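You operate a simulated robot arm through the tools that you are given. There is no shell and no other tool. Be economical: measure what you need, move in short steps, check, and stop when the job is done.

Carry out the task below with a simulated two-armed robot. There is one attempt and no reset: what you move stays moved.

TASK
Flow-test the converter on the stand at full air and put it on the step for its reading.
Fine: blower off before you unclamp; leave the valve at full.

It is judged by the outcome, as a careful person would: the job done as asked, and still so three seconds after it is handed in. It fails if anything else is knocked over, pushed out of place, dropped, spilled or broken.

THE ROBOT
Two 7-joint arms with two-finger parallel grippers on one trunk, on a base that drives. Base frame: it is fixed to the floor where the robot stands at the start and does not move with it; the origin is under the middle of the robot, x ahead of it, y to its left, z up. Units: mm, degrees, N and s.
The left shoulder is at the start at [50, 158, 1183], the right one opposite. With the tool pointing down near the work surface each hand reaches from about 240 to 660 mm from the robot's upright axis, wherever it stands, measured 20 degrees to its own side. Places, roughly: air valve [400, -400, 900]; blower switch [400, -200, 900]; feed wheel [600, -700, 1000]; focus knob [400, -500, 900]; lamp knob [400, -600, 900]; pressure display [700, -300, 1000]; probe button [400, -700, 900]; round converter [750, 1250, 1000]. Payload 3.91 kg a hand.
The tool frame of a hand sits at the grasp point between the pads (the TCP): z along the fingers, y along the line on which they close. The tips reach 30 mm beyond it. Largest opening 110 mm; finger width 20, thickness 10; the body of the gripper, 48 by 112 mm, starts 55 mm behind the TCP.
Orientation is that of the tool frame in the base frame, as a unit quaternion [x, y, z, w]. With the fingers straight down and closing along the base's y, the tool's x points along the base's -x, its y along +y and its z along -z.

THE INTERFACE
- The arms move only by the tool arm_command. It takes "left_plan", "right_plan" or both (then of equal length, played together; a hand with none holds still); each is a list of rows, each an object of numbers (a shift or turn left out is 0, a gripper value left out holds the last): "dx", "dy", "dz": the shift along the tool's x, y, z in units of 50 mm (1.0 is 50 mm); "ax", "ay", "az": the turn, a rotation vector about the tool's x, y, z in units of 4 degrees (1.0 is 4 degrees); "hand": the gripper command, from -1 (shut) to 1 (fully open), values between in proportion. In form: [{"dx": .., "dy": .., "dz": .., "ax": .., "ay": .., "az": .., "hand": ..}, ...]. A call has 1 to 12 rows; each row shifts and turns the commanded pose from where the row before left it, along the tool's axes as they then stand. A call with a number of a shift or a turn outside -1 to 1 is refused whole. A row lasts 0.2 s, in which the tool goes at most 50 mm and 8.6 degrees; a call with a longer step from one row to the next is refused whole, and so is a gripper value outside its range. A pose out of reach is approached as far as the arm can. The call stops where the force on the tool passes 40 N (or 10 N more than at its start, if that is more) or the arm is blocked; 0.2 s more then pass. The fingers move at their own pace (about 153 mm/s each) and stop on an object; they squeeze with about 40 N. The grip force told is the motor's: it shows also when the fingers shut on nothing. Time passes only in rows, and 0.2 s behind the last, so rows that do not move let the fingers close. The reply holds the time, the measured pose of the TCP, the force on the tool along the base axes, the opening and the grip force, in the units named above and with some noise, with the torque about the TCP (base axes, N m) and any sound that the robot's microphone picked up.
- Cameras (640 x 400 px; columns grow to the right, rows downward): "scene" is now at [105.4, -49.6, 1361.4]; the picture's right is [-0.52, -0.86, 0.00], its down [-0.19, 0.12, -0.97] and it looks along [0.83, -0.50, -0.22] (base axes); focal length 214 px, centre (320, 200). "left" rides on the left gripper at [72, -17, -103] in its tool frame; the picture's right is [0.23, 0.97, 0.00], its down [-0.76, 0.18, -0.62] and it looks along [-0.61, 0.14, 0.78] (tool axes); focal length 222 px, centre (320, 200). "right" rides on the right gripper at [72, 17, -103] in its tool frame; the picture's right is [-0.23, 0.97, 0.00], its down [-0.76, -0.18, -0.62] and it looks along [-0.61, -0.14, 0.78] (tool axes); focal length 222 px, centre (320, 200). There is no depth. A picture from a camera that has moved, and an enlarged one, comes with that camera's place and axes in the base frame and with its lens. The place of the scene camera against the robot may be out by one fixed shift of up to 18 mm in any direction.
- get_image(camera): a new picture of that camera. It takes no simulated time.
- move_column(by): slides the trunk up (or, below 0, down) by that many mm; the arms and the scene camera ride with it, the base frame stays. It gives what a move gives, with no picture.
- base_move(legs): drives the robot by 1 to 6 legs, each [ahead, turn to the left] in mm and degrees, along the robot's own axes; the way and the turn of a leg run together, so that a leg with both is an arc; at most 1500 mm and 180 degrees a leg. The arms and the cameras ride along, it lands a little off, and it stops where it bumps. It gives what a move gives.
- head_to(pan, tilt): turns the head with the scene camera to pan (to the left, within 80 degrees either way) and tilt (down, from -29 to 69), counted from straight ahead of the robot. It gives what a move gives.
- close_up(camera, box): a new picture of the part [left, top, right, bottom] of that camera's present view, enlarged. It takes no simulated time.
- job_done(): hands the job in; it is judged then, once.

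Go step by step. Nothing tells you exact positions but the pictures and the camera data: compare them with the known pose of the tool, close in by small moves and look again before you grip or let go. The budget is 120 turns and 92 pictures, counting those below and the enlarged ones. Unless the task says otherwise, let go and move clear before handing in, and close with one line.

The tools are called after ">>>" by a JSON object that holds its "method" and its "body". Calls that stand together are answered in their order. arm_command: Moves the arms, as the interface text tells. Its arguments: {"type":"object","properties":{"left_plan":{"type":"array","items":{"type":"object","properties":{"dx":{"type":"number"},"dy":{"type":"number"},"dz":{"type":"number"},"ax":{"type":"number"},"ay":{"type":"number"},"az":{"type":"number"},"hand":{"type":"number"}}}},"right_plan":{"type":"array","items":{"type":"object","properties":{"dx":{"type":"number"},"dy":{"type":"number"},"dz":{"type":"number"},"ax":{"type":"number"},"ay":{"type":"number"},"az":{"type":"number"},"hand":{"type":"number"}}}}},"required":[]} The other tools are called the same way: move_column (by) slides the trunk up or down; base_move (legs) drives the base; head_to (pan, tilt) turns the head that bears the scene camera; get_image (camera) takes a picture; close_up (camera, box) takes an enlarged picture of a part of a camera's view; job_done () hands the job in.

At the start:

```text
time: 0.0
left_position: [277.3, -25.7, 1355.3]
left_tool_rot: [0.0, 1.0, 0.0, 0.0]
left_contact_force: [0.7, 0.5, -0.7]
left_torque: [-0.03, 0.01, 0.02]
left_grip_width: 109.9
left_finger_force: 0.0
right_position: [256.9, -376.2, 1271.6]
right_tool_rot: [0.0, 1.0, 0.0, 0.0]
right_contact_force: [-0.1, 0.1, 0.5]
right_torque: [0.03, -0.03, -0.03]
right_grip_width: 110.0
right_finger_force: 0.0
trunk travel left (down, up): [-425.0, 57.0]
robot x, y, heading: [1.4, -0.4, -0.0]
head pan, tilt: [-31.2, 12.8]
```

scene: 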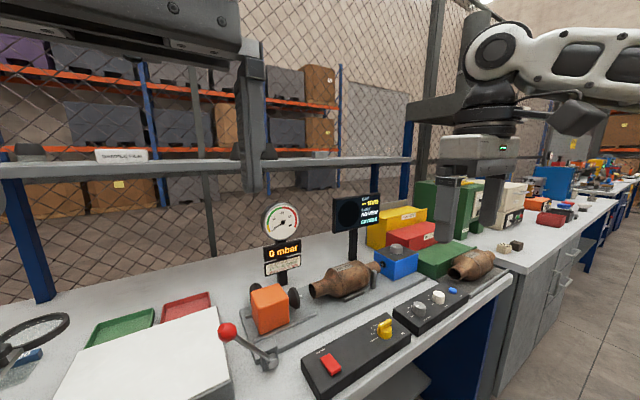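
right: 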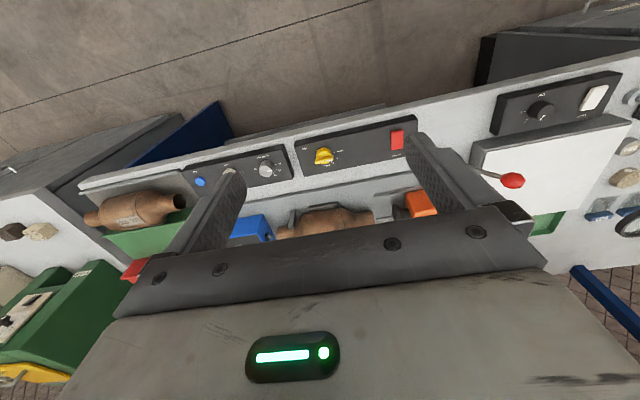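
left: 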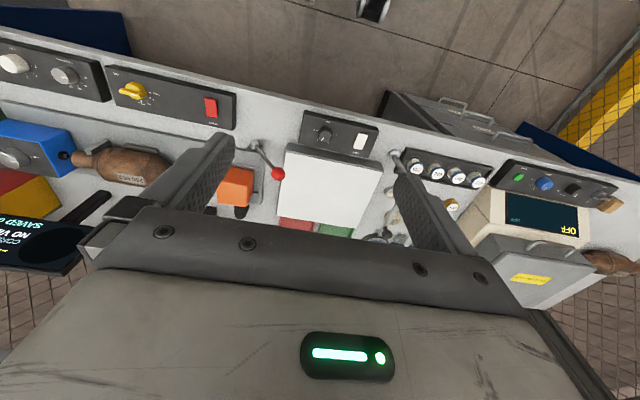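

I see the stand with a brown converter, a gauge, a red-ball lever, a red blower switch and a yellow valve. I'll look closer at each to find the labels and the "step".

>>> {"method": "close_up", "body": {"camera": "scene", "box": [220, 190, 400, 310]}}

>>> {"method": "close_up", "body": {"camera": "scene", "box": [290, 280, 470, 400]}}

>>> {"method": "close_up", "body": {"camera": "scene", "box": [370, 190, 550, 310]}}

>>> {"method": "head_to", "body": {"pan": -20, "tilt": 45}}

>>> {"method": "get_image", "body": {"camera": "scene"}}

```text
3.33 times, centred on (310, 250) of scene
camera zoom: at [105.4, -49.6, 1361.4], right [-0.52, -0.86, 0.0], down [-0.19, 0.12, -0.97], along [0.83, -0.5, -0.22], focal length 715 px, centre (353, 33)
```

zoom: 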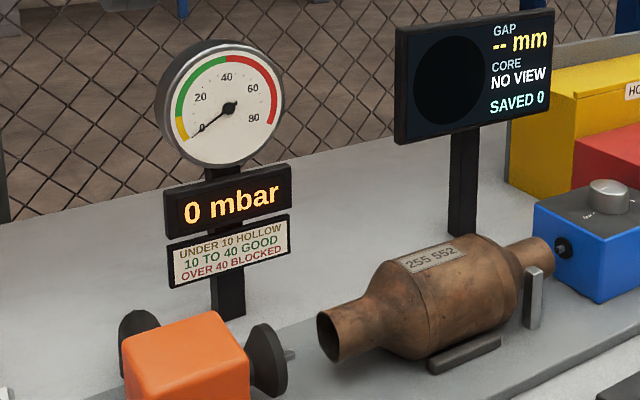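

```text
3.33 times, centred on (380, 340) of scene
camera zoom: at [105.4, -49.6, 1361.4], right [-0.52, -0.86, 0.0], down [-0.19, 0.12, -0.97], along [0.83, -0.5, -0.22], focal length 715 px, centre (120, -267)
```

zoom: 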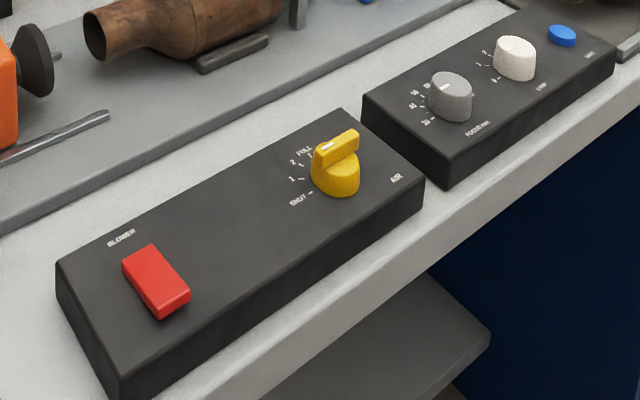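

```text
3.33 times, centred on (460, 250) of scene
camera zoom: at [105.4, -49.6, 1361.4], right [-0.52, -0.86, 0.0], down [-0.19, 0.12, -0.97], along [0.83, -0.5, -0.22], focal length 715 px, centre (-147, 33)
```

zoom: 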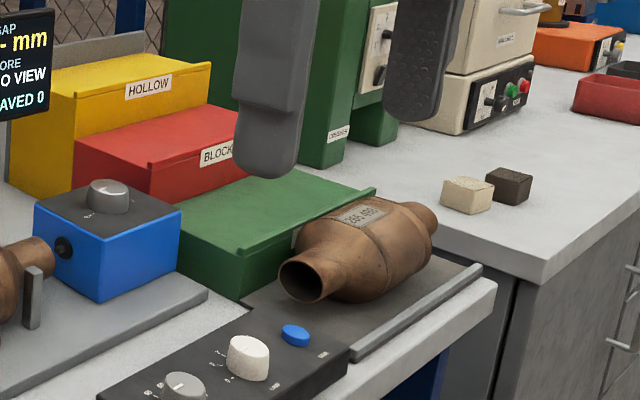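

```text
time: 1.0
left_position: [282.8, -24.4, 1353.8]
left_tool_rot: [-0.007, 1.0, 0.001, -0.001]
left_contact_force: [53.8, 8.5, -16.7]
left_torque: [-0.73, 4.47, 0.03]
left_grip_width: 110.2
left_finger_force: 0.3
right_position: [257.6, -376.4, 1270.6]
right_tool_rot: [0.0, 1.0, -0.001, 0.0]
right_contact_force: [0.4, 0.0, 0.2]
right_torque: [0.0, 0.0, 0.01]
right_grip_width: 109.9
right_finger_force: 0.0
trunk travel left (down, up): [-425.0, 57.0]
robot x, y, heading: [1.3, -1.1, -0.1]
head pan, tilt: [-20.0, 45.0]
```

```text
85 pictures are left
camera scene: at [110.4, -37.7, 1341.5], right [-0.39, -0.92, 0.0], down [-0.39, 0.17, -0.91], along [0.83, -0.36, -0.42], focal length 214 px, centre (320, 200)
```

scene: 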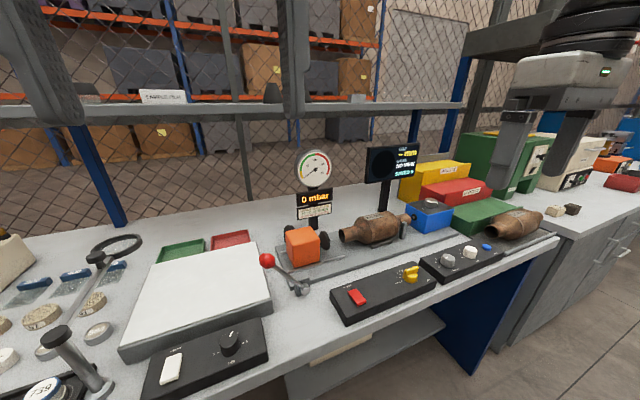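

The head seems to be pressing the left gripper. I'll move the left arm off to the left first.

>>> {"method": "arm_command", "body": {"left_plan": [{"dx": -0.8}, {"dx": -0.6, "dy": 0.6}, {"dy": 1}, {"dy": 1}, {"dy": 1}, {"dy": 1}]}}

>>> {"method": "head_to", "body": {"pan": -35, "tilt": 35}}

>>> {"method": "get_image", "body": {"camera": "scene"}}

```text
time: 2.4
left_position: [348.1, 206.7, 1358.1]
left_tool_rot: [0.0, 1.0, -0.001, 0.001]
left_contact_force: [0.0, 0.3, -0.3]
left_torque: [0.01, 0.02, 0.02]
left_grip_width: 109.9
left_finger_force: 0.0
right_position: [257.5, -375.9, 1271.7]
right_tool_rot: [-0.001, 1.0, 0.0, 0.0]
right_contact_force: [-0.8, 0.0, -0.5]
right_torque: [-0.01, -0.01, 0.0]
right_grip_width: 109.9
right_finger_force: 0.1
trunk travel left (down, up): [-425.0, 57.0]
robot x, y, heading: [0.4, -1.7, 0.1]
head pan, tilt: [-20.0, 45.0]
```

```text
time: 3.1
left_position: [349.0, 204.8, 1358.1]
left_tool_rot: [0.0, 1.0, -0.001, 0.0]
left_contact_force: [-0.6, 0.0, -0.4]
left_torque: [-0.02, -0.03, 0.02]
left_grip_width: 109.9
left_finger_force: 0.1
right_position: [257.3, -376.4, 1272.4]
right_tool_rot: [0.0, 1.0, 0.001, 0.001]
right_contact_force: [-0.1, -0.3, 0.3]
right_torque: [-0.04, 0.02, 0.01]
right_grip_width: 110.4
right_finger_force: 0.0
trunk travel left (down, up): [-425.0, 57.0]
robot x, y, heading: [2.3, 0.7, -0.3]
head pan, tilt: [-35.0, 35.0]
```

```text
84 pictures are left
camera scene: at [97.8, -51.6, 1325.8], right [-0.57, -0.82, 0.0], down [-0.47, 0.33, -0.82], along [0.67, -0.47, -0.57], focal length 214 px, centre (320, 200)
```

scene: 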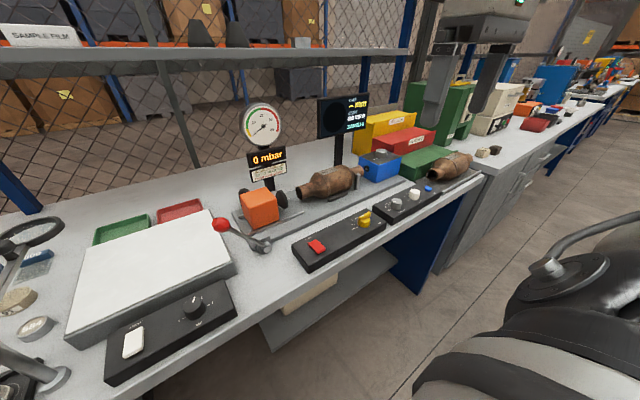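

The bins form steps labelled HOLLOW / BLOCKED / (green), and the placard gives the mbar limits. The stand is to the robot's right, so I'll drive about 400 mm that way.

>>> {"method": "base_move", "body": {"legs": [[0, -86], [400, 0], [0, 86]]}}

>>> {"method": "head_to", "body": {"pan": 0, "tilt": 40}}

>>> {"method": "get_image", "body": {"camera": "scene"}}

```text
time: 13.0
left_position: [377.8, -197.7, 1357.5]
left_tool_rot: [0.005, 1.0, 0.0, 0.0]
left_contact_force: [0.6, 0.0, -0.3]
left_torque: [0.05, 0.02, -0.01]
left_grip_width: 109.9
left_finger_force: 0.0
right_position: [281.0, -778.9, 1270.2]
right_tool_rot: [0.004, 1.0, 0.0, 0.001]
right_contact_force: [-0.9, 0.7, 0.3]
right_torque: [-0.03, -0.02, 0.0]
right_grip_width: 110.1
right_finger_force: 0.2
trunk travel left (down, up): [-425.0, 57.0]
robot x, y, heading: [29.1, -401.4, -0.5]
head pan, tilt: [-35.0, 35.0]
```

```text
time: 14.0
left_position: [378.0, -198.5, 1358.0]
left_tool_rot: [0.005, 1.0, 0.0, 0.0]
left_contact_force: [0.5, -0.4, -0.4]
left_torque: [0.01, -0.01, -0.02]
left_grip_width: 110.2
left_finger_force: 0.1
right_position: [279.8, -778.4, 1270.2]
right_tool_rot: [0.006, 1.0, 0.0, 0.0]
right_contact_force: [-0.1, -0.4, -0.9]
right_torque: [0.04, 0.01, 0.03]
right_grip_width: 109.9
right_finger_force: 0.0
trunk travel left (down, up): [-425.0, 57.0]
robot x, y, heading: [23.4, -400.6, -0.6]
head pan, tilt: [0.0, 40.0]
```

```text
83 pictures are left
camera scene: at [137.3, -402.3, 1318.3], right [-0.01, -1.0, 0.0], down [-0.64, 0.01, -0.77], along [0.77, -0.01, -0.64], focal length 214 px, centre (320, 200)
```

scene: 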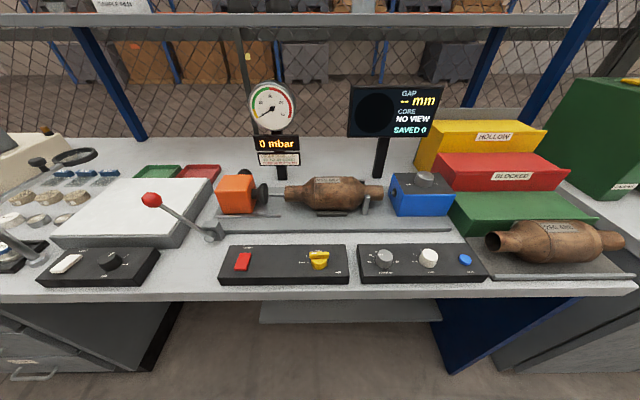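

>>> {"method": "close_up", "body": {"camera": "scene", "box": [140, 150, 300, 250]}}

>>> {"method": "close_up", "body": {"camera": "scene", "box": [260, 150, 420, 250]}}

>>> {"method": "close_up", "body": {"camera": "scene", "box": [220, 220, 380, 320]}}

>>> {"method": "close_up", "body": {"camera": "scene", "box": [400, 110, 640, 260]}}

>>> {"method": "close_up", "body": {"camera": "right", "box": [0, 100, 320, 300]}}

```text
4.00 times, centred on (220, 200) of scene
camera zoom: at [137.3, -402.3, 1318.3], right [-0.01, -1.0, 0.0], down [-0.64, 0.01, -0.77], along [0.77, -0.01, -0.64], focal length 858 px, centre (720, 200)
```

zoom: 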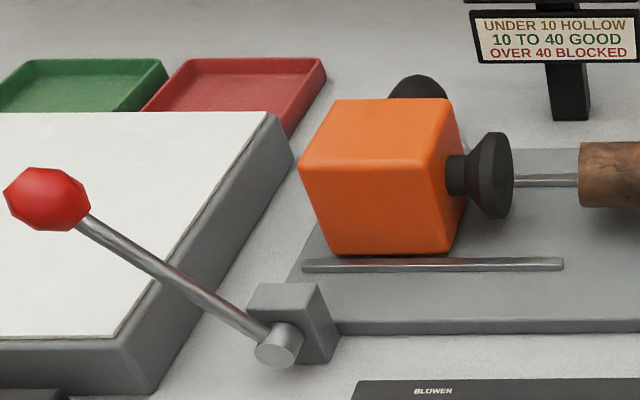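

```text
4.00 times, centred on (340, 200) of scene
camera zoom: at [137.3, -402.3, 1318.3], right [-0.01, -1.0, 0.0], down [-0.64, 0.01, -0.77], along [0.77, -0.01, -0.64], focal length 858 px, centre (240, 200)
```

zoom: 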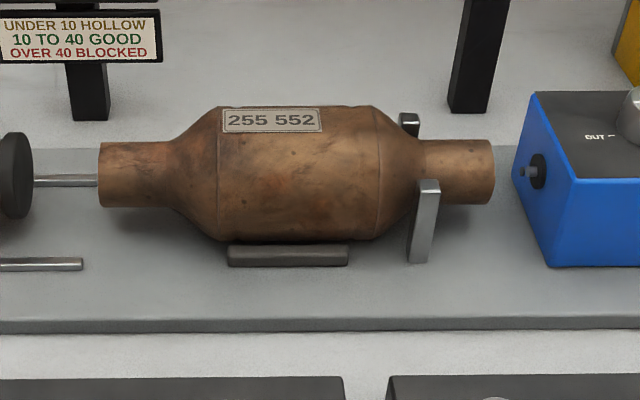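

```text
4.00 times, centred on (300, 270) of scene
camera zoom: at [137.3, -402.3, 1318.3], right [-0.01, -1.0, 0.0], down [-0.64, 0.01, -0.77], along [0.77, -0.01, -0.64], focal length 858 px, centre (400, -80)
```

zoom: 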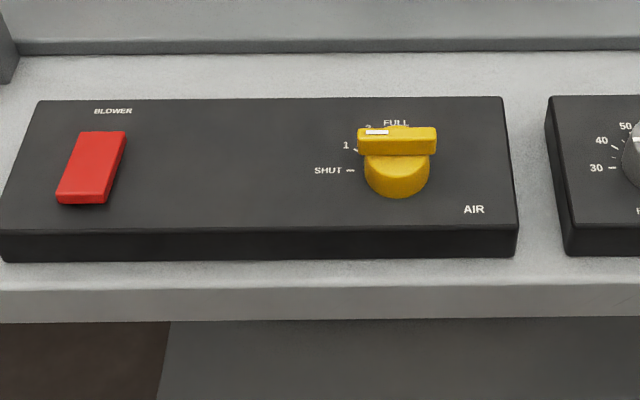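

```text
2.67 times, centred on (520, 185) of scene
camera zoom: at [137.3, -402.3, 1318.3], right [-0.01, -1.0, 0.0], down [-0.64, 0.01, -0.77], along [0.77, -0.01, -0.64], focal length 572 px, centre (-213, 240)
```

zoom: 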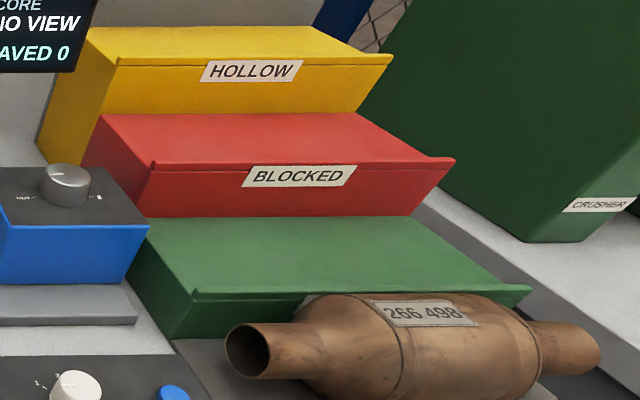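

```text
2.00 times, centred on (160, 200) of right
camera zoom: at [208.0, -761.9, 1375.1], right [0.24, 0.97, 0.0], down [0.76, -0.19, 0.62], along [0.61, -0.15, -0.78], focal length 444 px, centre (640, 200)
```

zoom: 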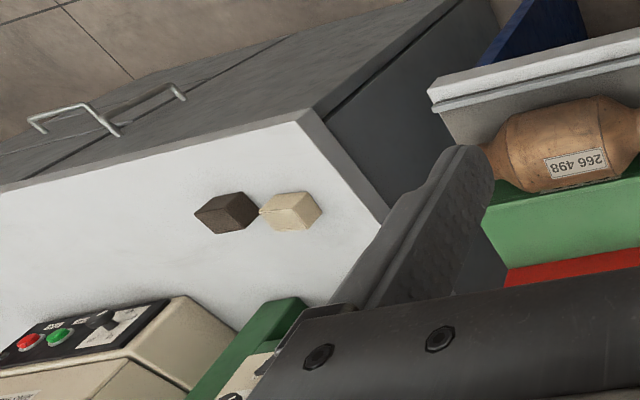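

Valve is at SHUT now (its scale runs SHUT‑1‑2‑FULL clockwise) and the lever is open. I bring the right hand over the valve and the left toward the lever's side for close looks.

>>> {"method": "arm_command", "body": {"right_plan": [{"dx": -0.27, "dy": 0.84, "dz": 0.31}, {"dx": -0.27, "dy": 0.84, "dz": 0.31}, {"dx": -0.27, "dy": 0.84, "dz": 0.31}, {"dx": -0.27, "dy": 0.84, "dz": 0.31}, {"dx": -0.27, "dy": 0.84, "dz": 0.31}, {"dx": -0.27, "dy": 0.84, "dz": 0.31}, {"dx": -0.27, "dy": 0.84, "dz": 0.31}, {"dx": -0.27, "dy": 0.84, "dz": 0.31}, {"dx": -0.27, "dy": 0.84, "dz": 0.31}], "left_plan": [{"dy": 0.6}, {"dy": 0.6}, {"dy": 0.6}, {"dy": 0.6}, {}, {}, {}, {}, {}]}}

>>> {"method": "get_image", "body": {"camera": "right"}}

>>> {"method": "get_image", "body": {"camera": "left"}}

```text
time: 16.0
left_position: [381.4, -79.3, 1357.3]
left_tool_rot: [0.005, 1.0, 0.0, 0.0]
left_contact_force: [0.2, -0.2, -0.8]
left_torque: [0.01, 0.02, 0.03]
left_grip_width: 109.9
left_finger_force: 0.0
right_position: [377.0, -494.9, 1156.5]
right_tool_rot: [0.006, 1.0, 0.001, 0.0]
right_contact_force: [0.3, -0.4, -0.9]
right_torque: [0.02, 0.0, -0.01]
right_grip_width: 110.1
right_finger_force: 0.0
right hand out of reach, approached as far as the arm can: row 7, 8, 9
trunk travel left (down, up): [-425.0, 57.0]
robot x, y, heading: [28.6, -398.7, -0.6]
head pan, tilt: [0.0, 40.0]
```

```text
77 pictures are left
camera right: at [304.0, -478.7, 1260.3], right [0.24, 0.97, 0.0], down [0.76, -0.19, 0.62], along [0.6, -0.15, -0.78], focal length 222 px, centre (320, 200)
```

right: 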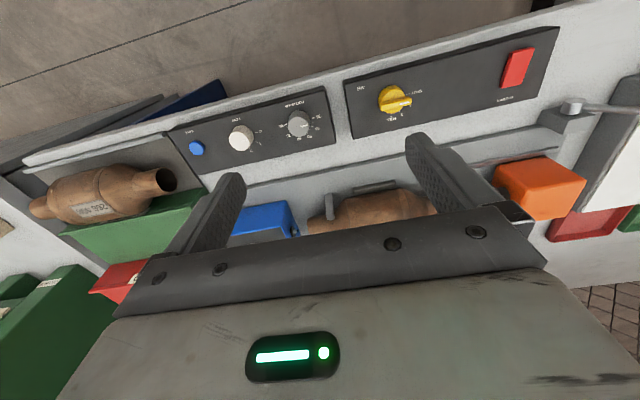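

```text
76 pictures are left
camera left: at [308.7, -94.0, 1460.7], right [-0.22, 0.98, 0.0], down [0.76, 0.17, 0.62], along [0.61, 0.14, -0.78], focal length 222 px, centre (320, 200)
```

left: 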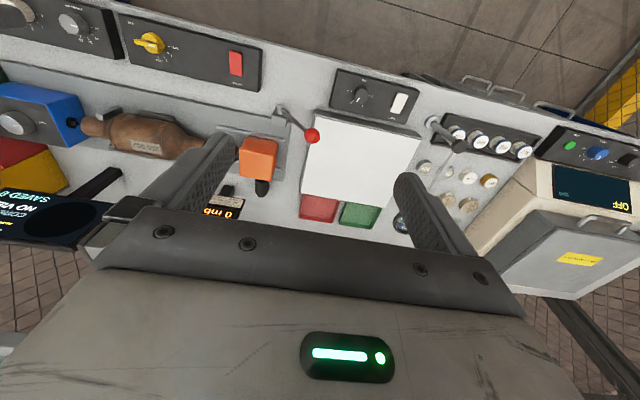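

Triangulated: valve ≈(405,-403,945), switch ≈(407,-246,933), lever ball ≈(477,-70,1044) with pivot ≈(478,-148,934), converter centre ≈(610,-450,945). The right hand can't reach inward to the valve from this heading, so I turn the robot left 20°.

>>> {"method": "base_move", "body": {"legs": [[0, 22]]}}

>>> {"method": "arm_command", "body": {"right_plan": [{"az": -1}, {"az": -1}, {"az": -1}, {"az": -1}, {"az": -1}, {"az": -1}, {"az": -1}, {"az": -1}, {"az": -1}, {"az": -1}, {"az": -1}, {"az": -1}]}}

>>> {"method": "arm_command", "body": {"right_plan": [{"az": -1}, {"az": -1}, {"az": -1}, {"az": -1}, {"az": -1}]}}

>>> {"method": "get_image", "body": {"camera": "right"}}

```text
time: 17.5
left_position: [230.8, 31.6, 1357.6]
left_tool_rot: [-0.188, 0.982, 0.0, 0.0]
left_contact_force: [-0.3, 0.2, -0.5]
left_torque: [-0.04, -0.01, 0.01]
left_grip_width: 110.0
left_finger_force: 0.2
right_position: [385.8, -355.4, 1156.6]
right_tool_rot: [-0.189, 0.982, 0.0, 0.0]
right_contact_force: [-0.5, -0.1, 0.0]
right_torque: [-0.04, -0.02, -0.01]
right_grip_width: 109.9
right_finger_force: 0.0
trunk travel left (down, up): [-425.0, 57.0]
robot x, y, heading: [23.8, -397.3, 21.8]
head pan, tilt: [0.0, 40.0]
```

```text
time: 20.1
left_position: [230.8, 32.2, 1358.0]
left_tool_rot: [-0.188, 0.982, 0.001, 0.0]
left_contact_force: [0.3, 0.3, 0.5]
left_torque: [0.01, 0.01, -0.01]
left_grip_width: 109.9
left_finger_force: 0.0
right_position: [386.0, -355.4, 1157.2]
right_tool_rot: [-0.573, 0.82, 0.001, 0.001]
right_contact_force: [0.2, -0.3, 0.1]
right_torque: [0.02, -0.01, -0.02]
right_grip_width: 110.2
right_finger_force: 0.0
trunk travel left (down, up): [-425.0, 57.0]
robot x, y, heading: [24.5, -402.6, 21.7]
head pan, tilt: [0.0, 40.0]
```

```text
time: 21.3
left_position: [231.8, 31.0, 1358.0]
left_tool_rot: [-0.189, 0.982, 0.0, -0.001]
left_contact_force: [0.5, 0.3, 0.0]
left_torque: [0.0, -0.01, -0.01]
left_grip_width: 110.1
left_finger_force: 0.1
right_position: [385.6, -355.9, 1157.5]
right_tool_rot: [-0.705, 0.709, 0.0, 0.001]
right_contact_force: [0.0, -0.5, 0.7]
right_torque: [-0.02, 0.0, 0.0]
right_grip_width: 109.9
right_finger_force: 0.0
trunk travel left (down, up): [-425.0, 57.0]
robot x, y, heading: [26.2, -399.6, 21.8]
head pan, tilt: [0.0, 40.0]
```

```text
75 pictures are left
camera right: at [368.1, -429.2, 1260.9], right [-0.97, 0.23, 0.0], down [0.18, 0.76, 0.62], along [0.14, 0.61, -0.78], focal length 222 px, centre (320, 200)
```

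right: 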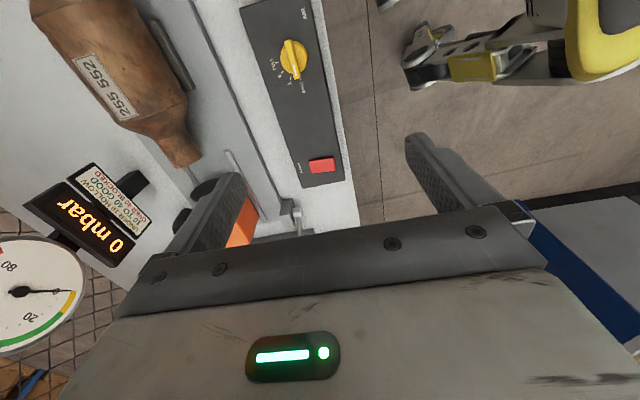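

>>> {"method": "close_up", "body": {"camera": "right", "box": [240, 10, 368, 90]}}

>>> {"method": "close_up", "body": {"camera": "right", "box": [280, 120, 408, 200]}}

```text
5.00 times, centred on (304, 50) of right
camera zoom: at [368.1, -429.2, 1260.9], right [-0.97, 0.23, 0.0], down [0.18, 0.76, 0.62], along [0.14, 0.61, -0.78], focal length 1111 px, centre (400, 950)
```

zoom: 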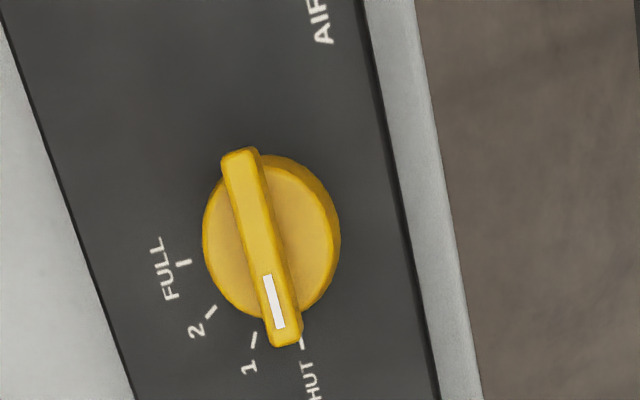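

```text
5.00 times, centred on (344, 160) of right
camera zoom: at [368.1, -429.2, 1260.9], right [-0.97, 0.23, 0.0], down [0.18, 0.76, 0.62], along [0.14, 0.61, -0.78], focal length 1111 px, centre (200, 400)
```

zoom: 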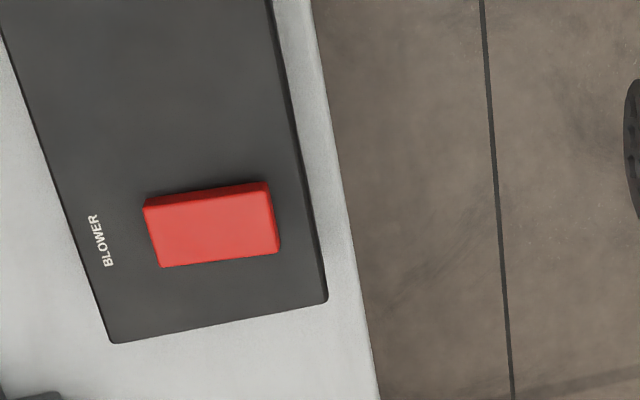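

>>> {"method": "arm_command", "body": {"right_plan": [{"dx": 0.5, "dy": -0.2, "hand": -0.2}, {"dx": 0.45, "dy": -0.2}, {"dz": 0.7}, {"dz": 0.7}, {"dz": 0.7}, {"dz": 0.7}]}}

>>> {"method": "get_image", "body": {"camera": "right"}}

```text
time: 22.7
left_position: [231.2, 30.8, 1357.3]
left_tool_rot: [-0.188, 0.982, -0.001, 0.001]
left_contact_force: [-0.5, 0.3, -1.1]
left_torque: [-0.02, 0.01, -0.02]
left_grip_width: 109.8
left_finger_force: 0.0
right_position: [402.6, -402.1, 1016.1]
right_tool_rot: [-0.706, 0.709, 0.0, 0.0]
right_contact_force: [-0.2, 0.2, 0.3]
right_torque: [0.0, 0.0, -0.02]
right_grip_width: 44.3
right_finger_force: 0.1
trunk travel left (down, up): [-425.0, 57.0]
robot x, y, heading: [27.4, -399.2, 21.8]
head pan, tilt: [0.0, 40.0]
```

```text
72 pictures are left
camera right: at [386.0, -475.3, 1119.0], right [-0.97, 0.23, 0.0], down [0.18, 0.76, 0.62], along [0.14, 0.61, -0.78], focal length 222 px, centre (320, 200)
```

right: 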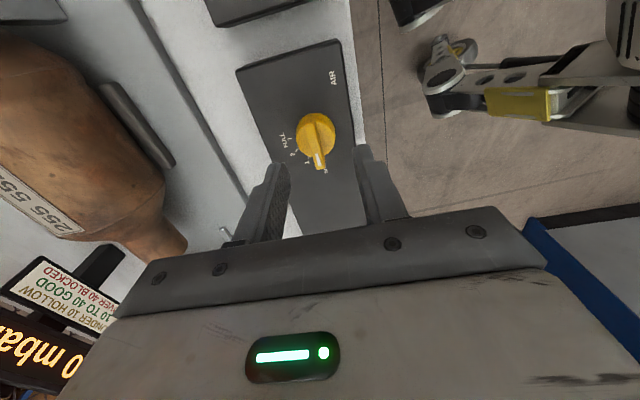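

>>> {"method": "arm_command", "body": {"right_plan": [{"dx": 0.03, "dy": -0.08, "dz": 0.4}, {"dz": 0.4}]}}

>>> {"method": "close_up", "body": {"camera": "right", "box": [240, 90, 432, 210]}}

>>> {"method": "get_image", "body": {"camera": "scene"}}

```text
time: 23.3
left_position: [231.7, 31.0, 1357.1]
left_tool_rot: [-0.187, 0.982, 0.0, 0.0]
left_contact_force: [-0.2, 0.5, 0.1]
left_torque: [0.01, 0.03, -0.01]
left_grip_width: 109.9
left_finger_force: 0.1
right_position: [408.9, -404.3, 976.5]
right_tool_rot: [-0.705, 0.709, 0.0, -0.001]
right_contact_force: [-0.9, -0.4, 0.4]
right_torque: [-0.01, 0.0, 0.01]
right_grip_width: 44.0
right_finger_force: 0.1
trunk travel left (down, up): [-425.0, 57.0]
robot x, y, heading: [25.2, -399.8, 21.5]
head pan, tilt: [0.0, 40.0]
```

```text
3.33 times, centred on (336, 150) of right
camera zoom: at [390.3, -478.1, 1080.1], right [-0.97, 0.23, 0.0], down [0.18, 0.76, 0.62], along [0.15, 0.61, -0.78], focal length 740 px, centre (267, 367)
```

zoom: 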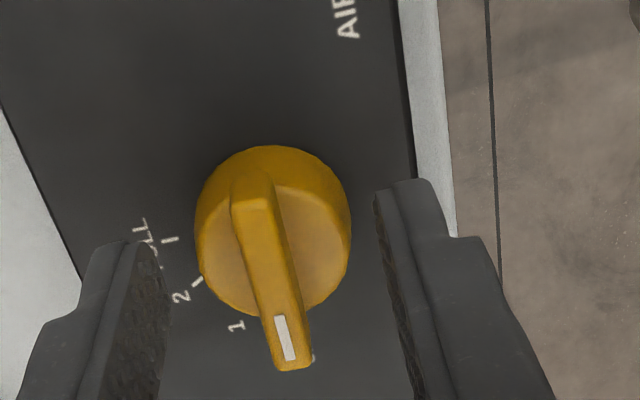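

```text
70 pictures are left
camera scene: at [128.6, -354.7, 1318.3], right [0.37, -0.93, 0.0], down [-0.6, -0.24, -0.77], along [0.71, 0.28, -0.64], focal length 214 px, centre (320, 200)
```

scene: 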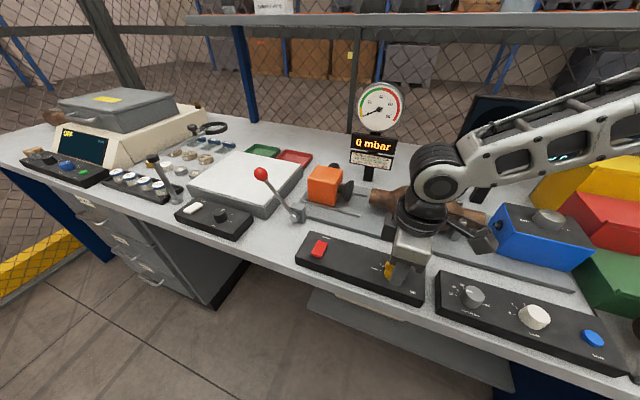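

>>> {"method": "arm_command", "body": {"right_plan": [{"dz": 0.12}, {"hand": -1}, {}, {}]}}

>>> {"method": "close_up", "body": {"camera": "right", "box": [240, 90, 432, 210]}}

```text
time: 24.3
left_position: [229.9, 31.7, 1359.0]
left_tool_rot: [-0.188, 0.982, 0.0, 0.002]
left_contact_force: [-0.1, -0.2, 0.0]
left_torque: [-0.01, 0.01, -0.01]
left_grip_width: 109.9
left_finger_force: 0.0
right_position: [406.5, -405.3, 972.2]
right_tool_rot: [-0.704, 0.71, 0.0, 0.0]
right_contact_force: [-7.4, -1.0, 2.4]
right_torque: [-0.01, 0.32, 0.0]
right_grip_width: 31.2
right_finger_force: 45.4
trunk travel left (down, up): [-425.0, 57.0]
robot x, y, heading: [28.7, -398.7, 21.7]
head pan, tilt: [0.0, 40.0]
```

```text
3.33 times, centred on (336, 150) of right
camera zoom: at [389.7, -478.0, 1074.4], right [-0.97, 0.23, 0.0], down [0.18, 0.76, 0.62], along [0.14, 0.61, -0.78], focal length 740 px, centre (267, 367)
```

zoom: 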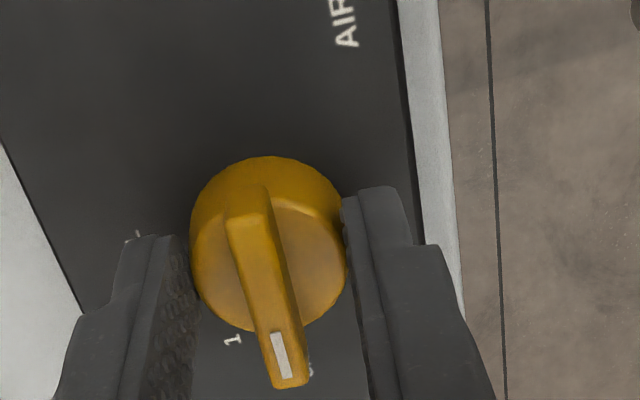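

It closed on the round skirt; I open, go up 10 mm and take the bar instead.

>>> {"method": "arm_command", "body": {"right_plan": [{"hand": -0.2}, {"dz": -0.22}, {"hand": -1}, {}, {}]}}

>>> {"method": "close_up", "body": {"camera": "right", "box": [240, 90, 432, 210]}}

```text
time: 25.5
left_position: [230.6, 31.4, 1358.3]
left_tool_rot: [-0.188, 0.982, 0.0, 0.001]
left_contact_force: [-0.9, -0.4, -0.1]
left_torque: [-0.01, -0.03, -0.01]
left_grip_width: 109.9
left_finger_force: 0.1
right_position: [407.0, -404.9, 982.3]
right_tool_rot: [-0.705, 0.709, 0.001, -0.001]
right_contact_force: [-13.3, 2.3, -3.1]
right_torque: [1.06, 0.28, 0.03]
right_grip_width: 7.9
right_finger_force: 45.3
trunk travel left (down, up): [-425.0, 57.0]
robot x, y, heading: [24.4, -402.4, 21.9]
head pan, tilt: [0.0, 40.0]
```

```text
3.33 times, centred on (336, 150) of right
camera zoom: at [389.9, -478.1, 1085.8], right [-0.97, 0.23, 0.0], down [0.18, 0.76, 0.62], along [0.14, 0.61, -0.78], focal length 740 px, centre (267, 367)
```

zoom: 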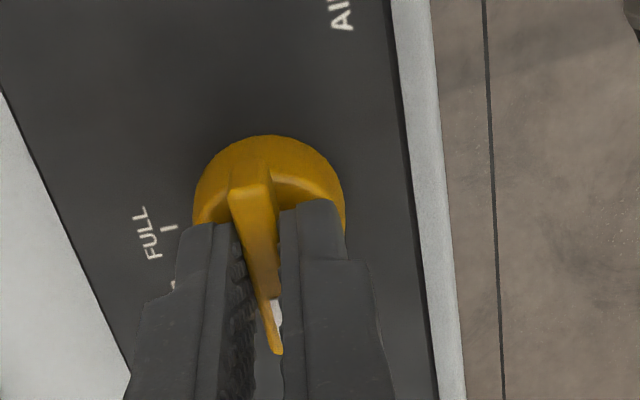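

>>> {"method": "arm_command", "body": {"right_plan": [{"az": 1}, {"az": 1}, {"az": 1}, {"az": 1}, {"az": 1}, {"az": 1}, {"az": 1}, {"az": 1}, {"az": 1}, {"az": 1}, {"az": 1}]}}

>>> {"method": "close_up", "body": {"camera": "right", "box": [240, 90, 432, 210]}}

```text
time: 27.9
left_position: [229.5, 32.2, 1356.5]
left_tool_rot: [-0.189, 0.982, -0.001, 0.001]
left_contact_force: [1.0, -0.4, 0.1]
left_torque: [-0.04, -0.01, -0.02]
left_grip_width: 109.9
left_finger_force: 0.2
right_position: [406.0, -403.7, 982.7]
right_tool_rot: [-0.387, 0.922, 0.001, -0.001]
right_contact_force: [-25.0, 13.5, -16.2]
right_torque: [0.79, -0.1, 0.04]
right_grip_width: 7.2
right_finger_force: 45.0
trunk travel left (down, up): [-425.0, 57.0]
robot x, y, heading: [26.0, -398.3, 21.7]
head pan, tilt: [0.0, 40.0]
```

```text
3.33 times, centred on (336, 150) of right
camera zoom: at [343.2, -444.9, 1086.1], right [-0.54, 0.84, 0.0], down [0.66, 0.42, 0.62], along [0.52, 0.34, -0.78], focal length 740 px, centre (267, 367)
```

zoom: 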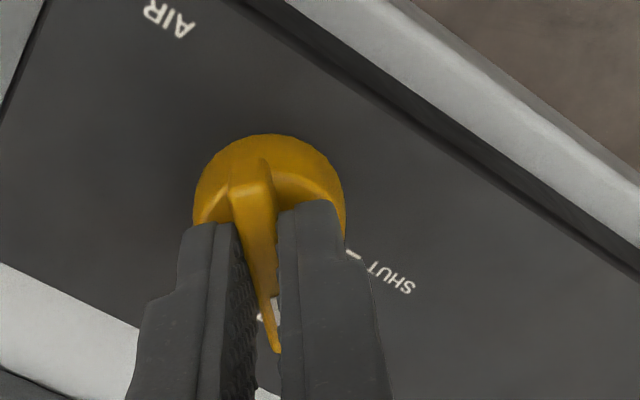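

>>> {"method": "arm_command", "body": {"right_plan": [{"az": 1, "dx": 0.02, "dy": 0.01}, {"az": 1}, {"az": 1}, {"az": 1}, {"az": 1}, {"az": 1}, {"az": 1}, {"az": 1}, {"az": 1}, {"az": 1}, {"az": 1}, {"az": 0.4}]}}

>>> {"method": "close_up", "body": {"camera": "right", "box": [240, 90, 432, 210]}}

```text
time: 30.5
left_position: [229.3, 32.4, 1357.4]
left_tool_rot: [-0.188, 0.982, -0.001, 0.002]
left_contact_force: [-0.6, -0.2, -0.6]
left_torque: [-0.03, 0.02, 0.01]
left_grip_width: 109.9
left_finger_force: 0.0
right_position: [405.8, -402.2, 981.8]
right_tool_rot: [-0.001, 1.0, 0.001, -0.002]
right_contact_force: [-26.1, 20.6, -16.7]
right_torque: [0.42, -0.12, 0.0]
right_grip_width: 8.0
right_finger_force: 44.3
trunk travel left (down, up): [-425.0, 57.0]
robot x, y, heading: [25.8, -395.8, 21.7]
head pan, tilt: [0.0, 40.0]
```

```text
3.33 times, centred on (336, 150) of right
camera zoom: at [332.9, -386.8, 1086.4], right [0.23, 0.97, 0.0], down [0.76, -0.18, 0.62], along [0.6, -0.14, -0.78], focal length 740 px, centre (267, 367)
```

zoom: 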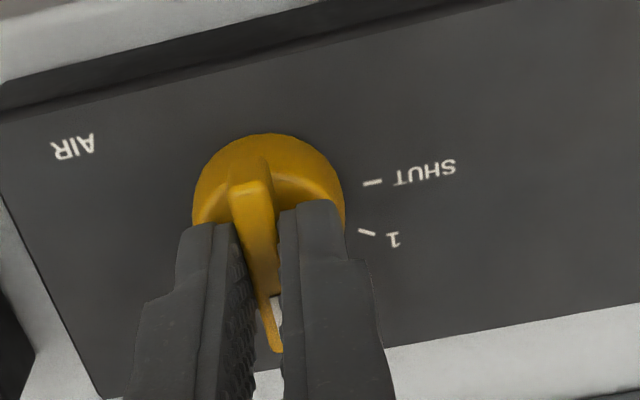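

Turned 90°. I release, rise and check that the pointer stands at FULL.

>>> {"method": "arm_command", "body": {"right_plan": [{"hand": -0.4}, {}, {"dz": -0.8}, {"dz": -0.8}, {"dz": -0.8}]}}

>>> {"method": "close_up", "body": {"camera": "right", "box": [240, 70, 432, 190]}}

```text
time: 31.7
left_position: [229.3, 31.3, 1357.3]
left_tool_rot: [-0.189, 0.982, 0.0, 0.001]
left_contact_force: [-0.2, 0.2, 0.6]
left_torque: [-0.01, -0.04, -0.06]
left_grip_width: 110.0
left_finger_force: 0.0
right_position: [407.6, -404.2, 1101.3]
right_tool_rot: [-0.001, 1.0, 0.0, -0.001]
right_contact_force: [0.4, -0.5, 0.1]
right_torque: [0.02, -0.06, -0.01]
right_grip_width: 33.0
right_finger_force: 0.1
trunk travel left (down, up): [-425.0, 57.0]
robot x, y, heading: [30.3, -402.3, 21.9]
head pan, tilt: [0.0, 40.0]
```

```text
3.33 times, centred on (336, 130) of right
camera zoom: at [335.0, -389.0, 1205.7], right [0.23, 0.97, 0.0], down [0.76, -0.18, 0.62], along [0.61, -0.14, -0.78], focal length 740 px, centre (267, 433)
```

zoom: 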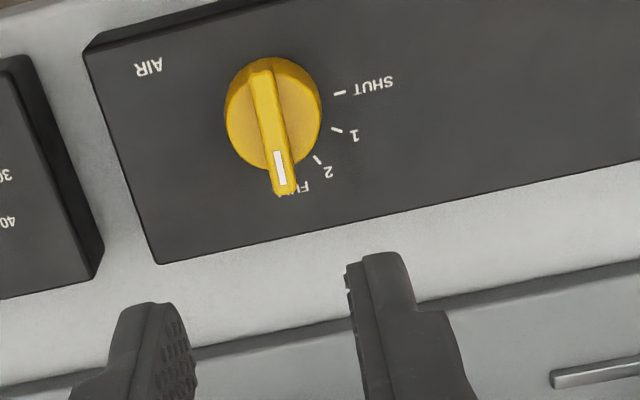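

Valve is at FULL. I turn the robot straight again, clear the right hand, and bring the left over the lever.

>>> {"method": "base_move", "body": {"legs": [[0, -22]]}}

>>> {"method": "arm_command", "body": {"right_plan": [{"dy": -0.8, "dz": -0.5}, {"dy": -0.8, "dz": -0.5}, {"dy": -0.8, "dz": -0.5}, {"dy": -0.8, "dz": -0.5}, {"dy": -0.8}, {"dy": -0.8}], "left_plan": [{"dx": -0.5, "dz": 0.8, "hand": 0}, {"dx": -0.5, "dz": 0.8}, {"dz": 0.8}, {"dz": 0.8}, {}, {}]}}

>>> {"method": "get_image", "body": {"camera": "left"}}

>>> {"method": "get_image", "body": {"camera": "scene"}}

```text
time: 33.3
left_position: [379.3, -79.7, 1357.8]
left_tool_rot: [0.006, 1.0, -0.001, 0.0]
left_contact_force: [-0.8, 0.2, -0.3]
left_torque: [0.0, -0.01, 0.01]
left_grip_width: 109.7
left_finger_force: 0.0
right_position: [378.3, -550.3, 1101.5]
right_tool_rot: [0.193, 0.981, 0.001, 0.001]
right_contact_force: [-0.2, -0.2, -0.2]
right_torque: [0.01, -0.05, -0.02]
right_grip_width: 32.9
right_finger_force: 0.1
trunk travel left (down, up): [-425.0, 57.0]
robot x, y, heading: [28.6, -396.5, -0.7]
head pan, tilt: [0.0, 40.0]
```

```text
time: 34.7
left_position: [427.7, -80.7, 1199.0]
left_tool_rot: [0.005, 1.0, 0.0, 0.0]
left_contact_force: [-0.4, -0.2, 0.8]
left_torque: [0.03, 0.02, 0.04]
left_grip_width: 55.2
left_finger_force: 0.1
right_position: [288.6, -769.8, 1202.7]
right_tool_rot: [0.192, 0.981, 0.001, 0.0]
right_contact_force: [-0.3, 0.5, 0.5]
right_torque: [0.02, -0.03, 0.01]
right_grip_width: 32.9
right_finger_force: 0.0
trunk travel left (down, up): [-425.0, 57.0]
robot x, y, heading: [27.8, -400.5, -0.6]
head pan, tilt: [0.0, 40.0]
```

```text
64 pictures are left
camera left: at [356.5, -95.1, 1302.4], right [-0.22, 0.98, 0.0], down [0.76, 0.17, 0.62], along [0.61, 0.14, -0.78], focal length 222 px, centre (320, 200)
```

left: 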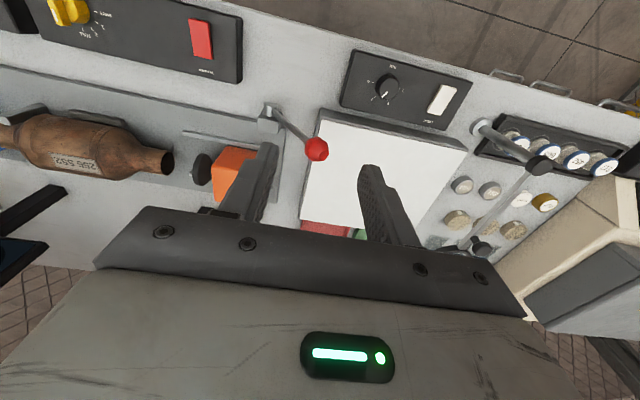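

```text
63 pictures are left
camera scene: at [137.1, -402.7, 1318.3], right [-0.01, -1.0, 0.0], down [-0.64, 0.01, -0.77], along [0.77, -0.01, -0.64], focal length 214 px, centre (320, 200)
```

scene: 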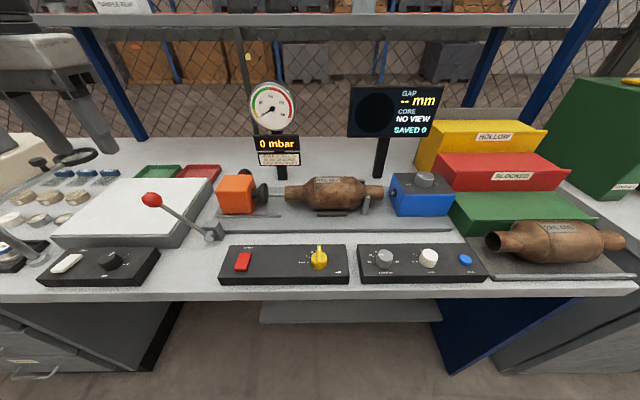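

>>> {"method": "arm_command", "body": {"left_plan": [{"dx": -0.5, "dy": 0.1, "dz": 0.3}, {"dx": -0.55, "dy": 0.08, "dz": 0.6}, {"dz": 0.8}]}}

>>> {"method": "get_image", "body": {"camera": "left"}}

```text
time: 35.5
left_position: [483.8, -71.0, 1111.3]
left_tool_rot: [0.006, 1.0, 0.0, 0.0]
left_contact_force: [0.6, -0.3, -0.5]
left_torque: [-0.01, -0.01, -0.01]
left_grip_width: 54.9
left_finger_force: 0.1
right_position: [287.9, -769.8, 1202.9]
right_tool_rot: [0.192, 0.981, 0.001, 0.0]
right_contact_force: [0.1, 0.8, -0.3]
right_torque: [0.03, 0.0, 0.01]
right_grip_width: 33.1
right_finger_force: 0.1
trunk travel left (down, up): [-425.0, 57.0]
robot x, y, heading: [27.7, -397.9, -0.6]
head pan, tilt: [0.0, 40.0]
```

```text
62 pictures are left
camera left: at [410.8, -85.1, 1214.1], right [-0.22, 0.98, 0.0], down [0.76, 0.17, 0.62], along [0.61, 0.14, -0.78], focal length 222 px, centre (320, 200)
```

left: 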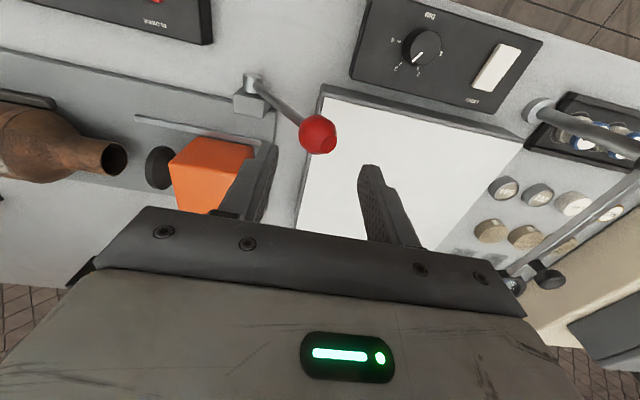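

>>> {"method": "arm_command", "body": {"left_plan": [{"dx": 0.17, "dz": 0.46}, {"dz": 0.46}]}}

>>> {"method": "get_image", "body": {"camera": "left"}}

```text
time: 36.1
left_position: [472.9, -70.7, 1064.7]
left_tool_rot: [0.005, 1.0, 0.0, 0.0]
left_contact_force: [0.4, 0.5, 0.7]
left_torque: [0.01, 0.0, -0.01]
left_grip_width: 55.1
left_finger_force: 0.0
right_position: [287.4, -771.1, 1202.2]
right_tool_rot: [0.192, 0.981, 0.001, 0.0]
right_contact_force: [-0.2, 0.4, -1.1]
right_torque: [0.01, 0.0, 0.01]
right_grip_width: 33.2
right_finger_force: 0.1
trunk travel left (down, up): [-425.0, 57.0]
robot x, y, heading: [25.5, -398.4, -0.6]
head pan, tilt: [0.0, 40.0]
```

```text
61 pictures are left
camera left: at [401.5, -85.1, 1168.9], right [-0.22, 0.98, 0.0], down [0.76, 0.17, 0.62], along [0.61, 0.14, -0.78], focal length 222 px, centre (320, 200)
```

left: 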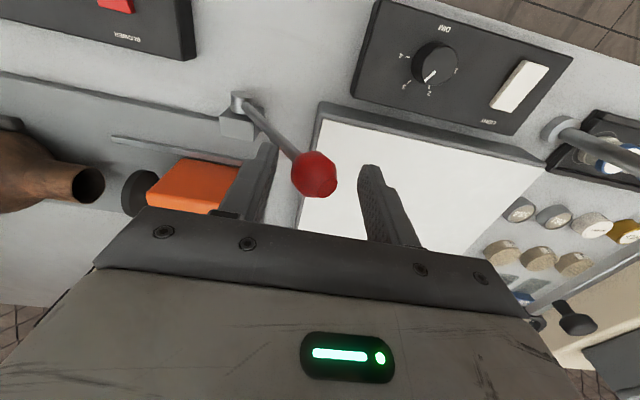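

The ball sits between the fingers. I push it over to the right along its arc, a bit at a time.

>>> {"method": "arm_command", "body": {"left_plan": [{"dy": -0.25, "dz": -0.08}, {"dy": -0.25, "dz": -0.08}, {"dy": -0.33, "dz": -0.11}, {"dy": -0.24, "dz": -0.07}, {"dy": -0.24, "dz": -0.07}, {"dy": -0.25, "dz": -0.02}, {"dy": -0.25, "dz": -0.02}, {"dy": -0.25, "dz": 0.02}, {"dy": -0.25, "dz": 0.02}]}}

>>> {"method": "get_image", "body": {"camera": "left"}}

>>> {"method": "get_image", "body": {"camera": "scene"}}

```text
time: 38.1
left_position: [471.0, -187.1, 1087.0]
left_tool_rot: [0.006, 1.0, 0.0, 0.0]
left_contact_force: [-0.4, 0.2, 0.2]
left_torque: [-0.01, 0.01, 0.01]
left_grip_width: 54.8
left_finger_force: 0.1
right_position: [287.4, -769.6, 1203.4]
right_tool_rot: [0.192, 0.981, 0.001, 0.001]
right_contact_force: [-0.5, 0.4, -0.7]
right_torque: [0.01, -0.02, -0.02]
right_grip_width: 33.1
right_finger_force: 0.0
trunk travel left (down, up): [-425.0, 57.0]
robot x, y, heading: [22.1, -396.5, -0.5]
head pan, tilt: [0.0, 40.0]
```

```text
60 pictures are left
camera left: at [399.5, -201.2, 1189.6], right [-0.22, 0.98, 0.0], down [0.76, 0.17, 0.62], along [0.61, 0.14, -0.78], focal length 222 px, centre (320, 200)
```

left: 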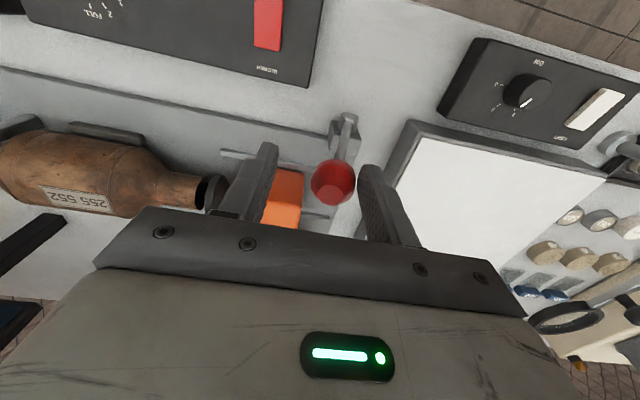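

```text
59 pictures are left
camera scene: at [137.4, -402.4, 1318.3], right [-0.01, -1.0, 0.0], down [-0.64, 0.01, -0.77], along [0.77, -0.01, -0.64], focal length 214 px, centre (320, 200)
```

scene: 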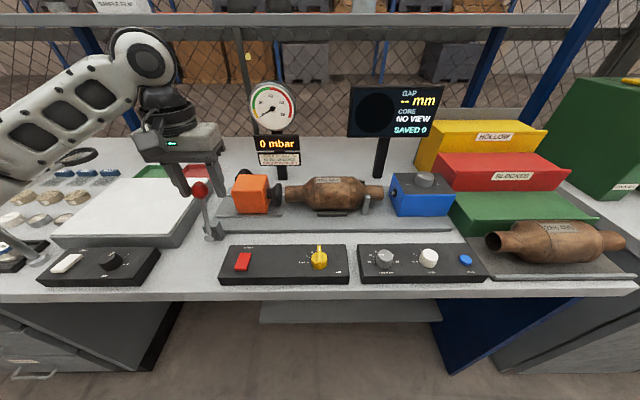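

>>> {"method": "arm_command", "body": {"left_plan": [{"dy": -0.2, "dz": 0.06}, {"dy": -0.22, "dz": 0.08}, {"dy": -0.22, "dz": 0.1}, {"dy": -0.22, "dz": 0.1}, {"dy": -0.2, "dz": 0.13}, {"dy": -0.2, "dz": 0.13}]}}

>>> {"method": "get_image", "body": {"camera": "left"}}

>>> {"method": "close_up", "body": {"camera": "scene", "box": [180, 80, 420, 250]}}

```text
time: 39.5
left_position: [473.2, -243.9, 1057.5]
left_tool_rot: [0.001, 1.0, 0.002, 0.001]
left_contact_force: [-0.4, 18.9, 7.6]
left_torque: [0.65, -0.08, 0.14]
left_grip_width: 64.5
left_finger_force: 9.6
right_position: [288.8, -767.0, 1203.9]
right_tool_rot: [0.193, 0.981, 0.0, 0.001]
right_contact_force: [-0.2, 0.3, -0.7]
right_torque: [0.0, -0.01, 0.0]
right_grip_width: 33.1
right_finger_force: 0.1
trunk travel left (down, up): [-425.0, 57.0]
robot x, y, heading: [24.6, -395.5, -0.5]
head pan, tilt: [0.0, 40.0]
```

```text
58 pictures are left
camera left: at [400.0, -260.3, 1161.4], right [-0.22, 0.97, 0.0], down [0.76, 0.17, 0.62], along [0.61, 0.14, -0.78], focal length 222 px, centre (320, 200)
```

left: 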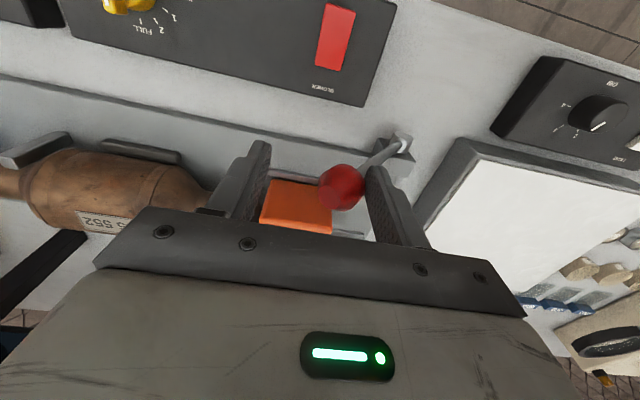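

```text
2.35 times, centred on (300, 165) of scene
camera zoom: at [136.8, -399.3, 1318.5], right [-0.01, -1.0, 0.0], down [-0.64, 0.0, -0.77], along [0.77, -0.01, -0.64], focal length 505 px, centre (367, 282)
```

zoom: 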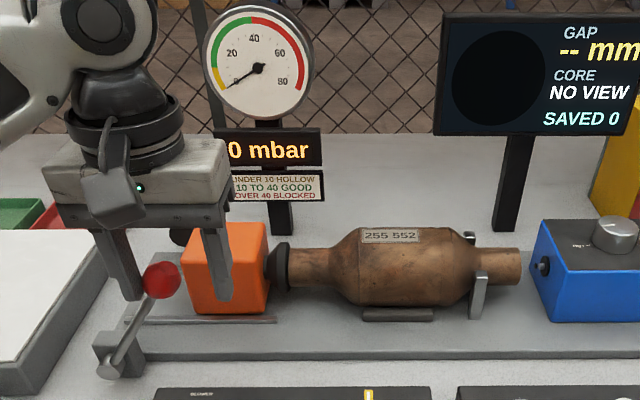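

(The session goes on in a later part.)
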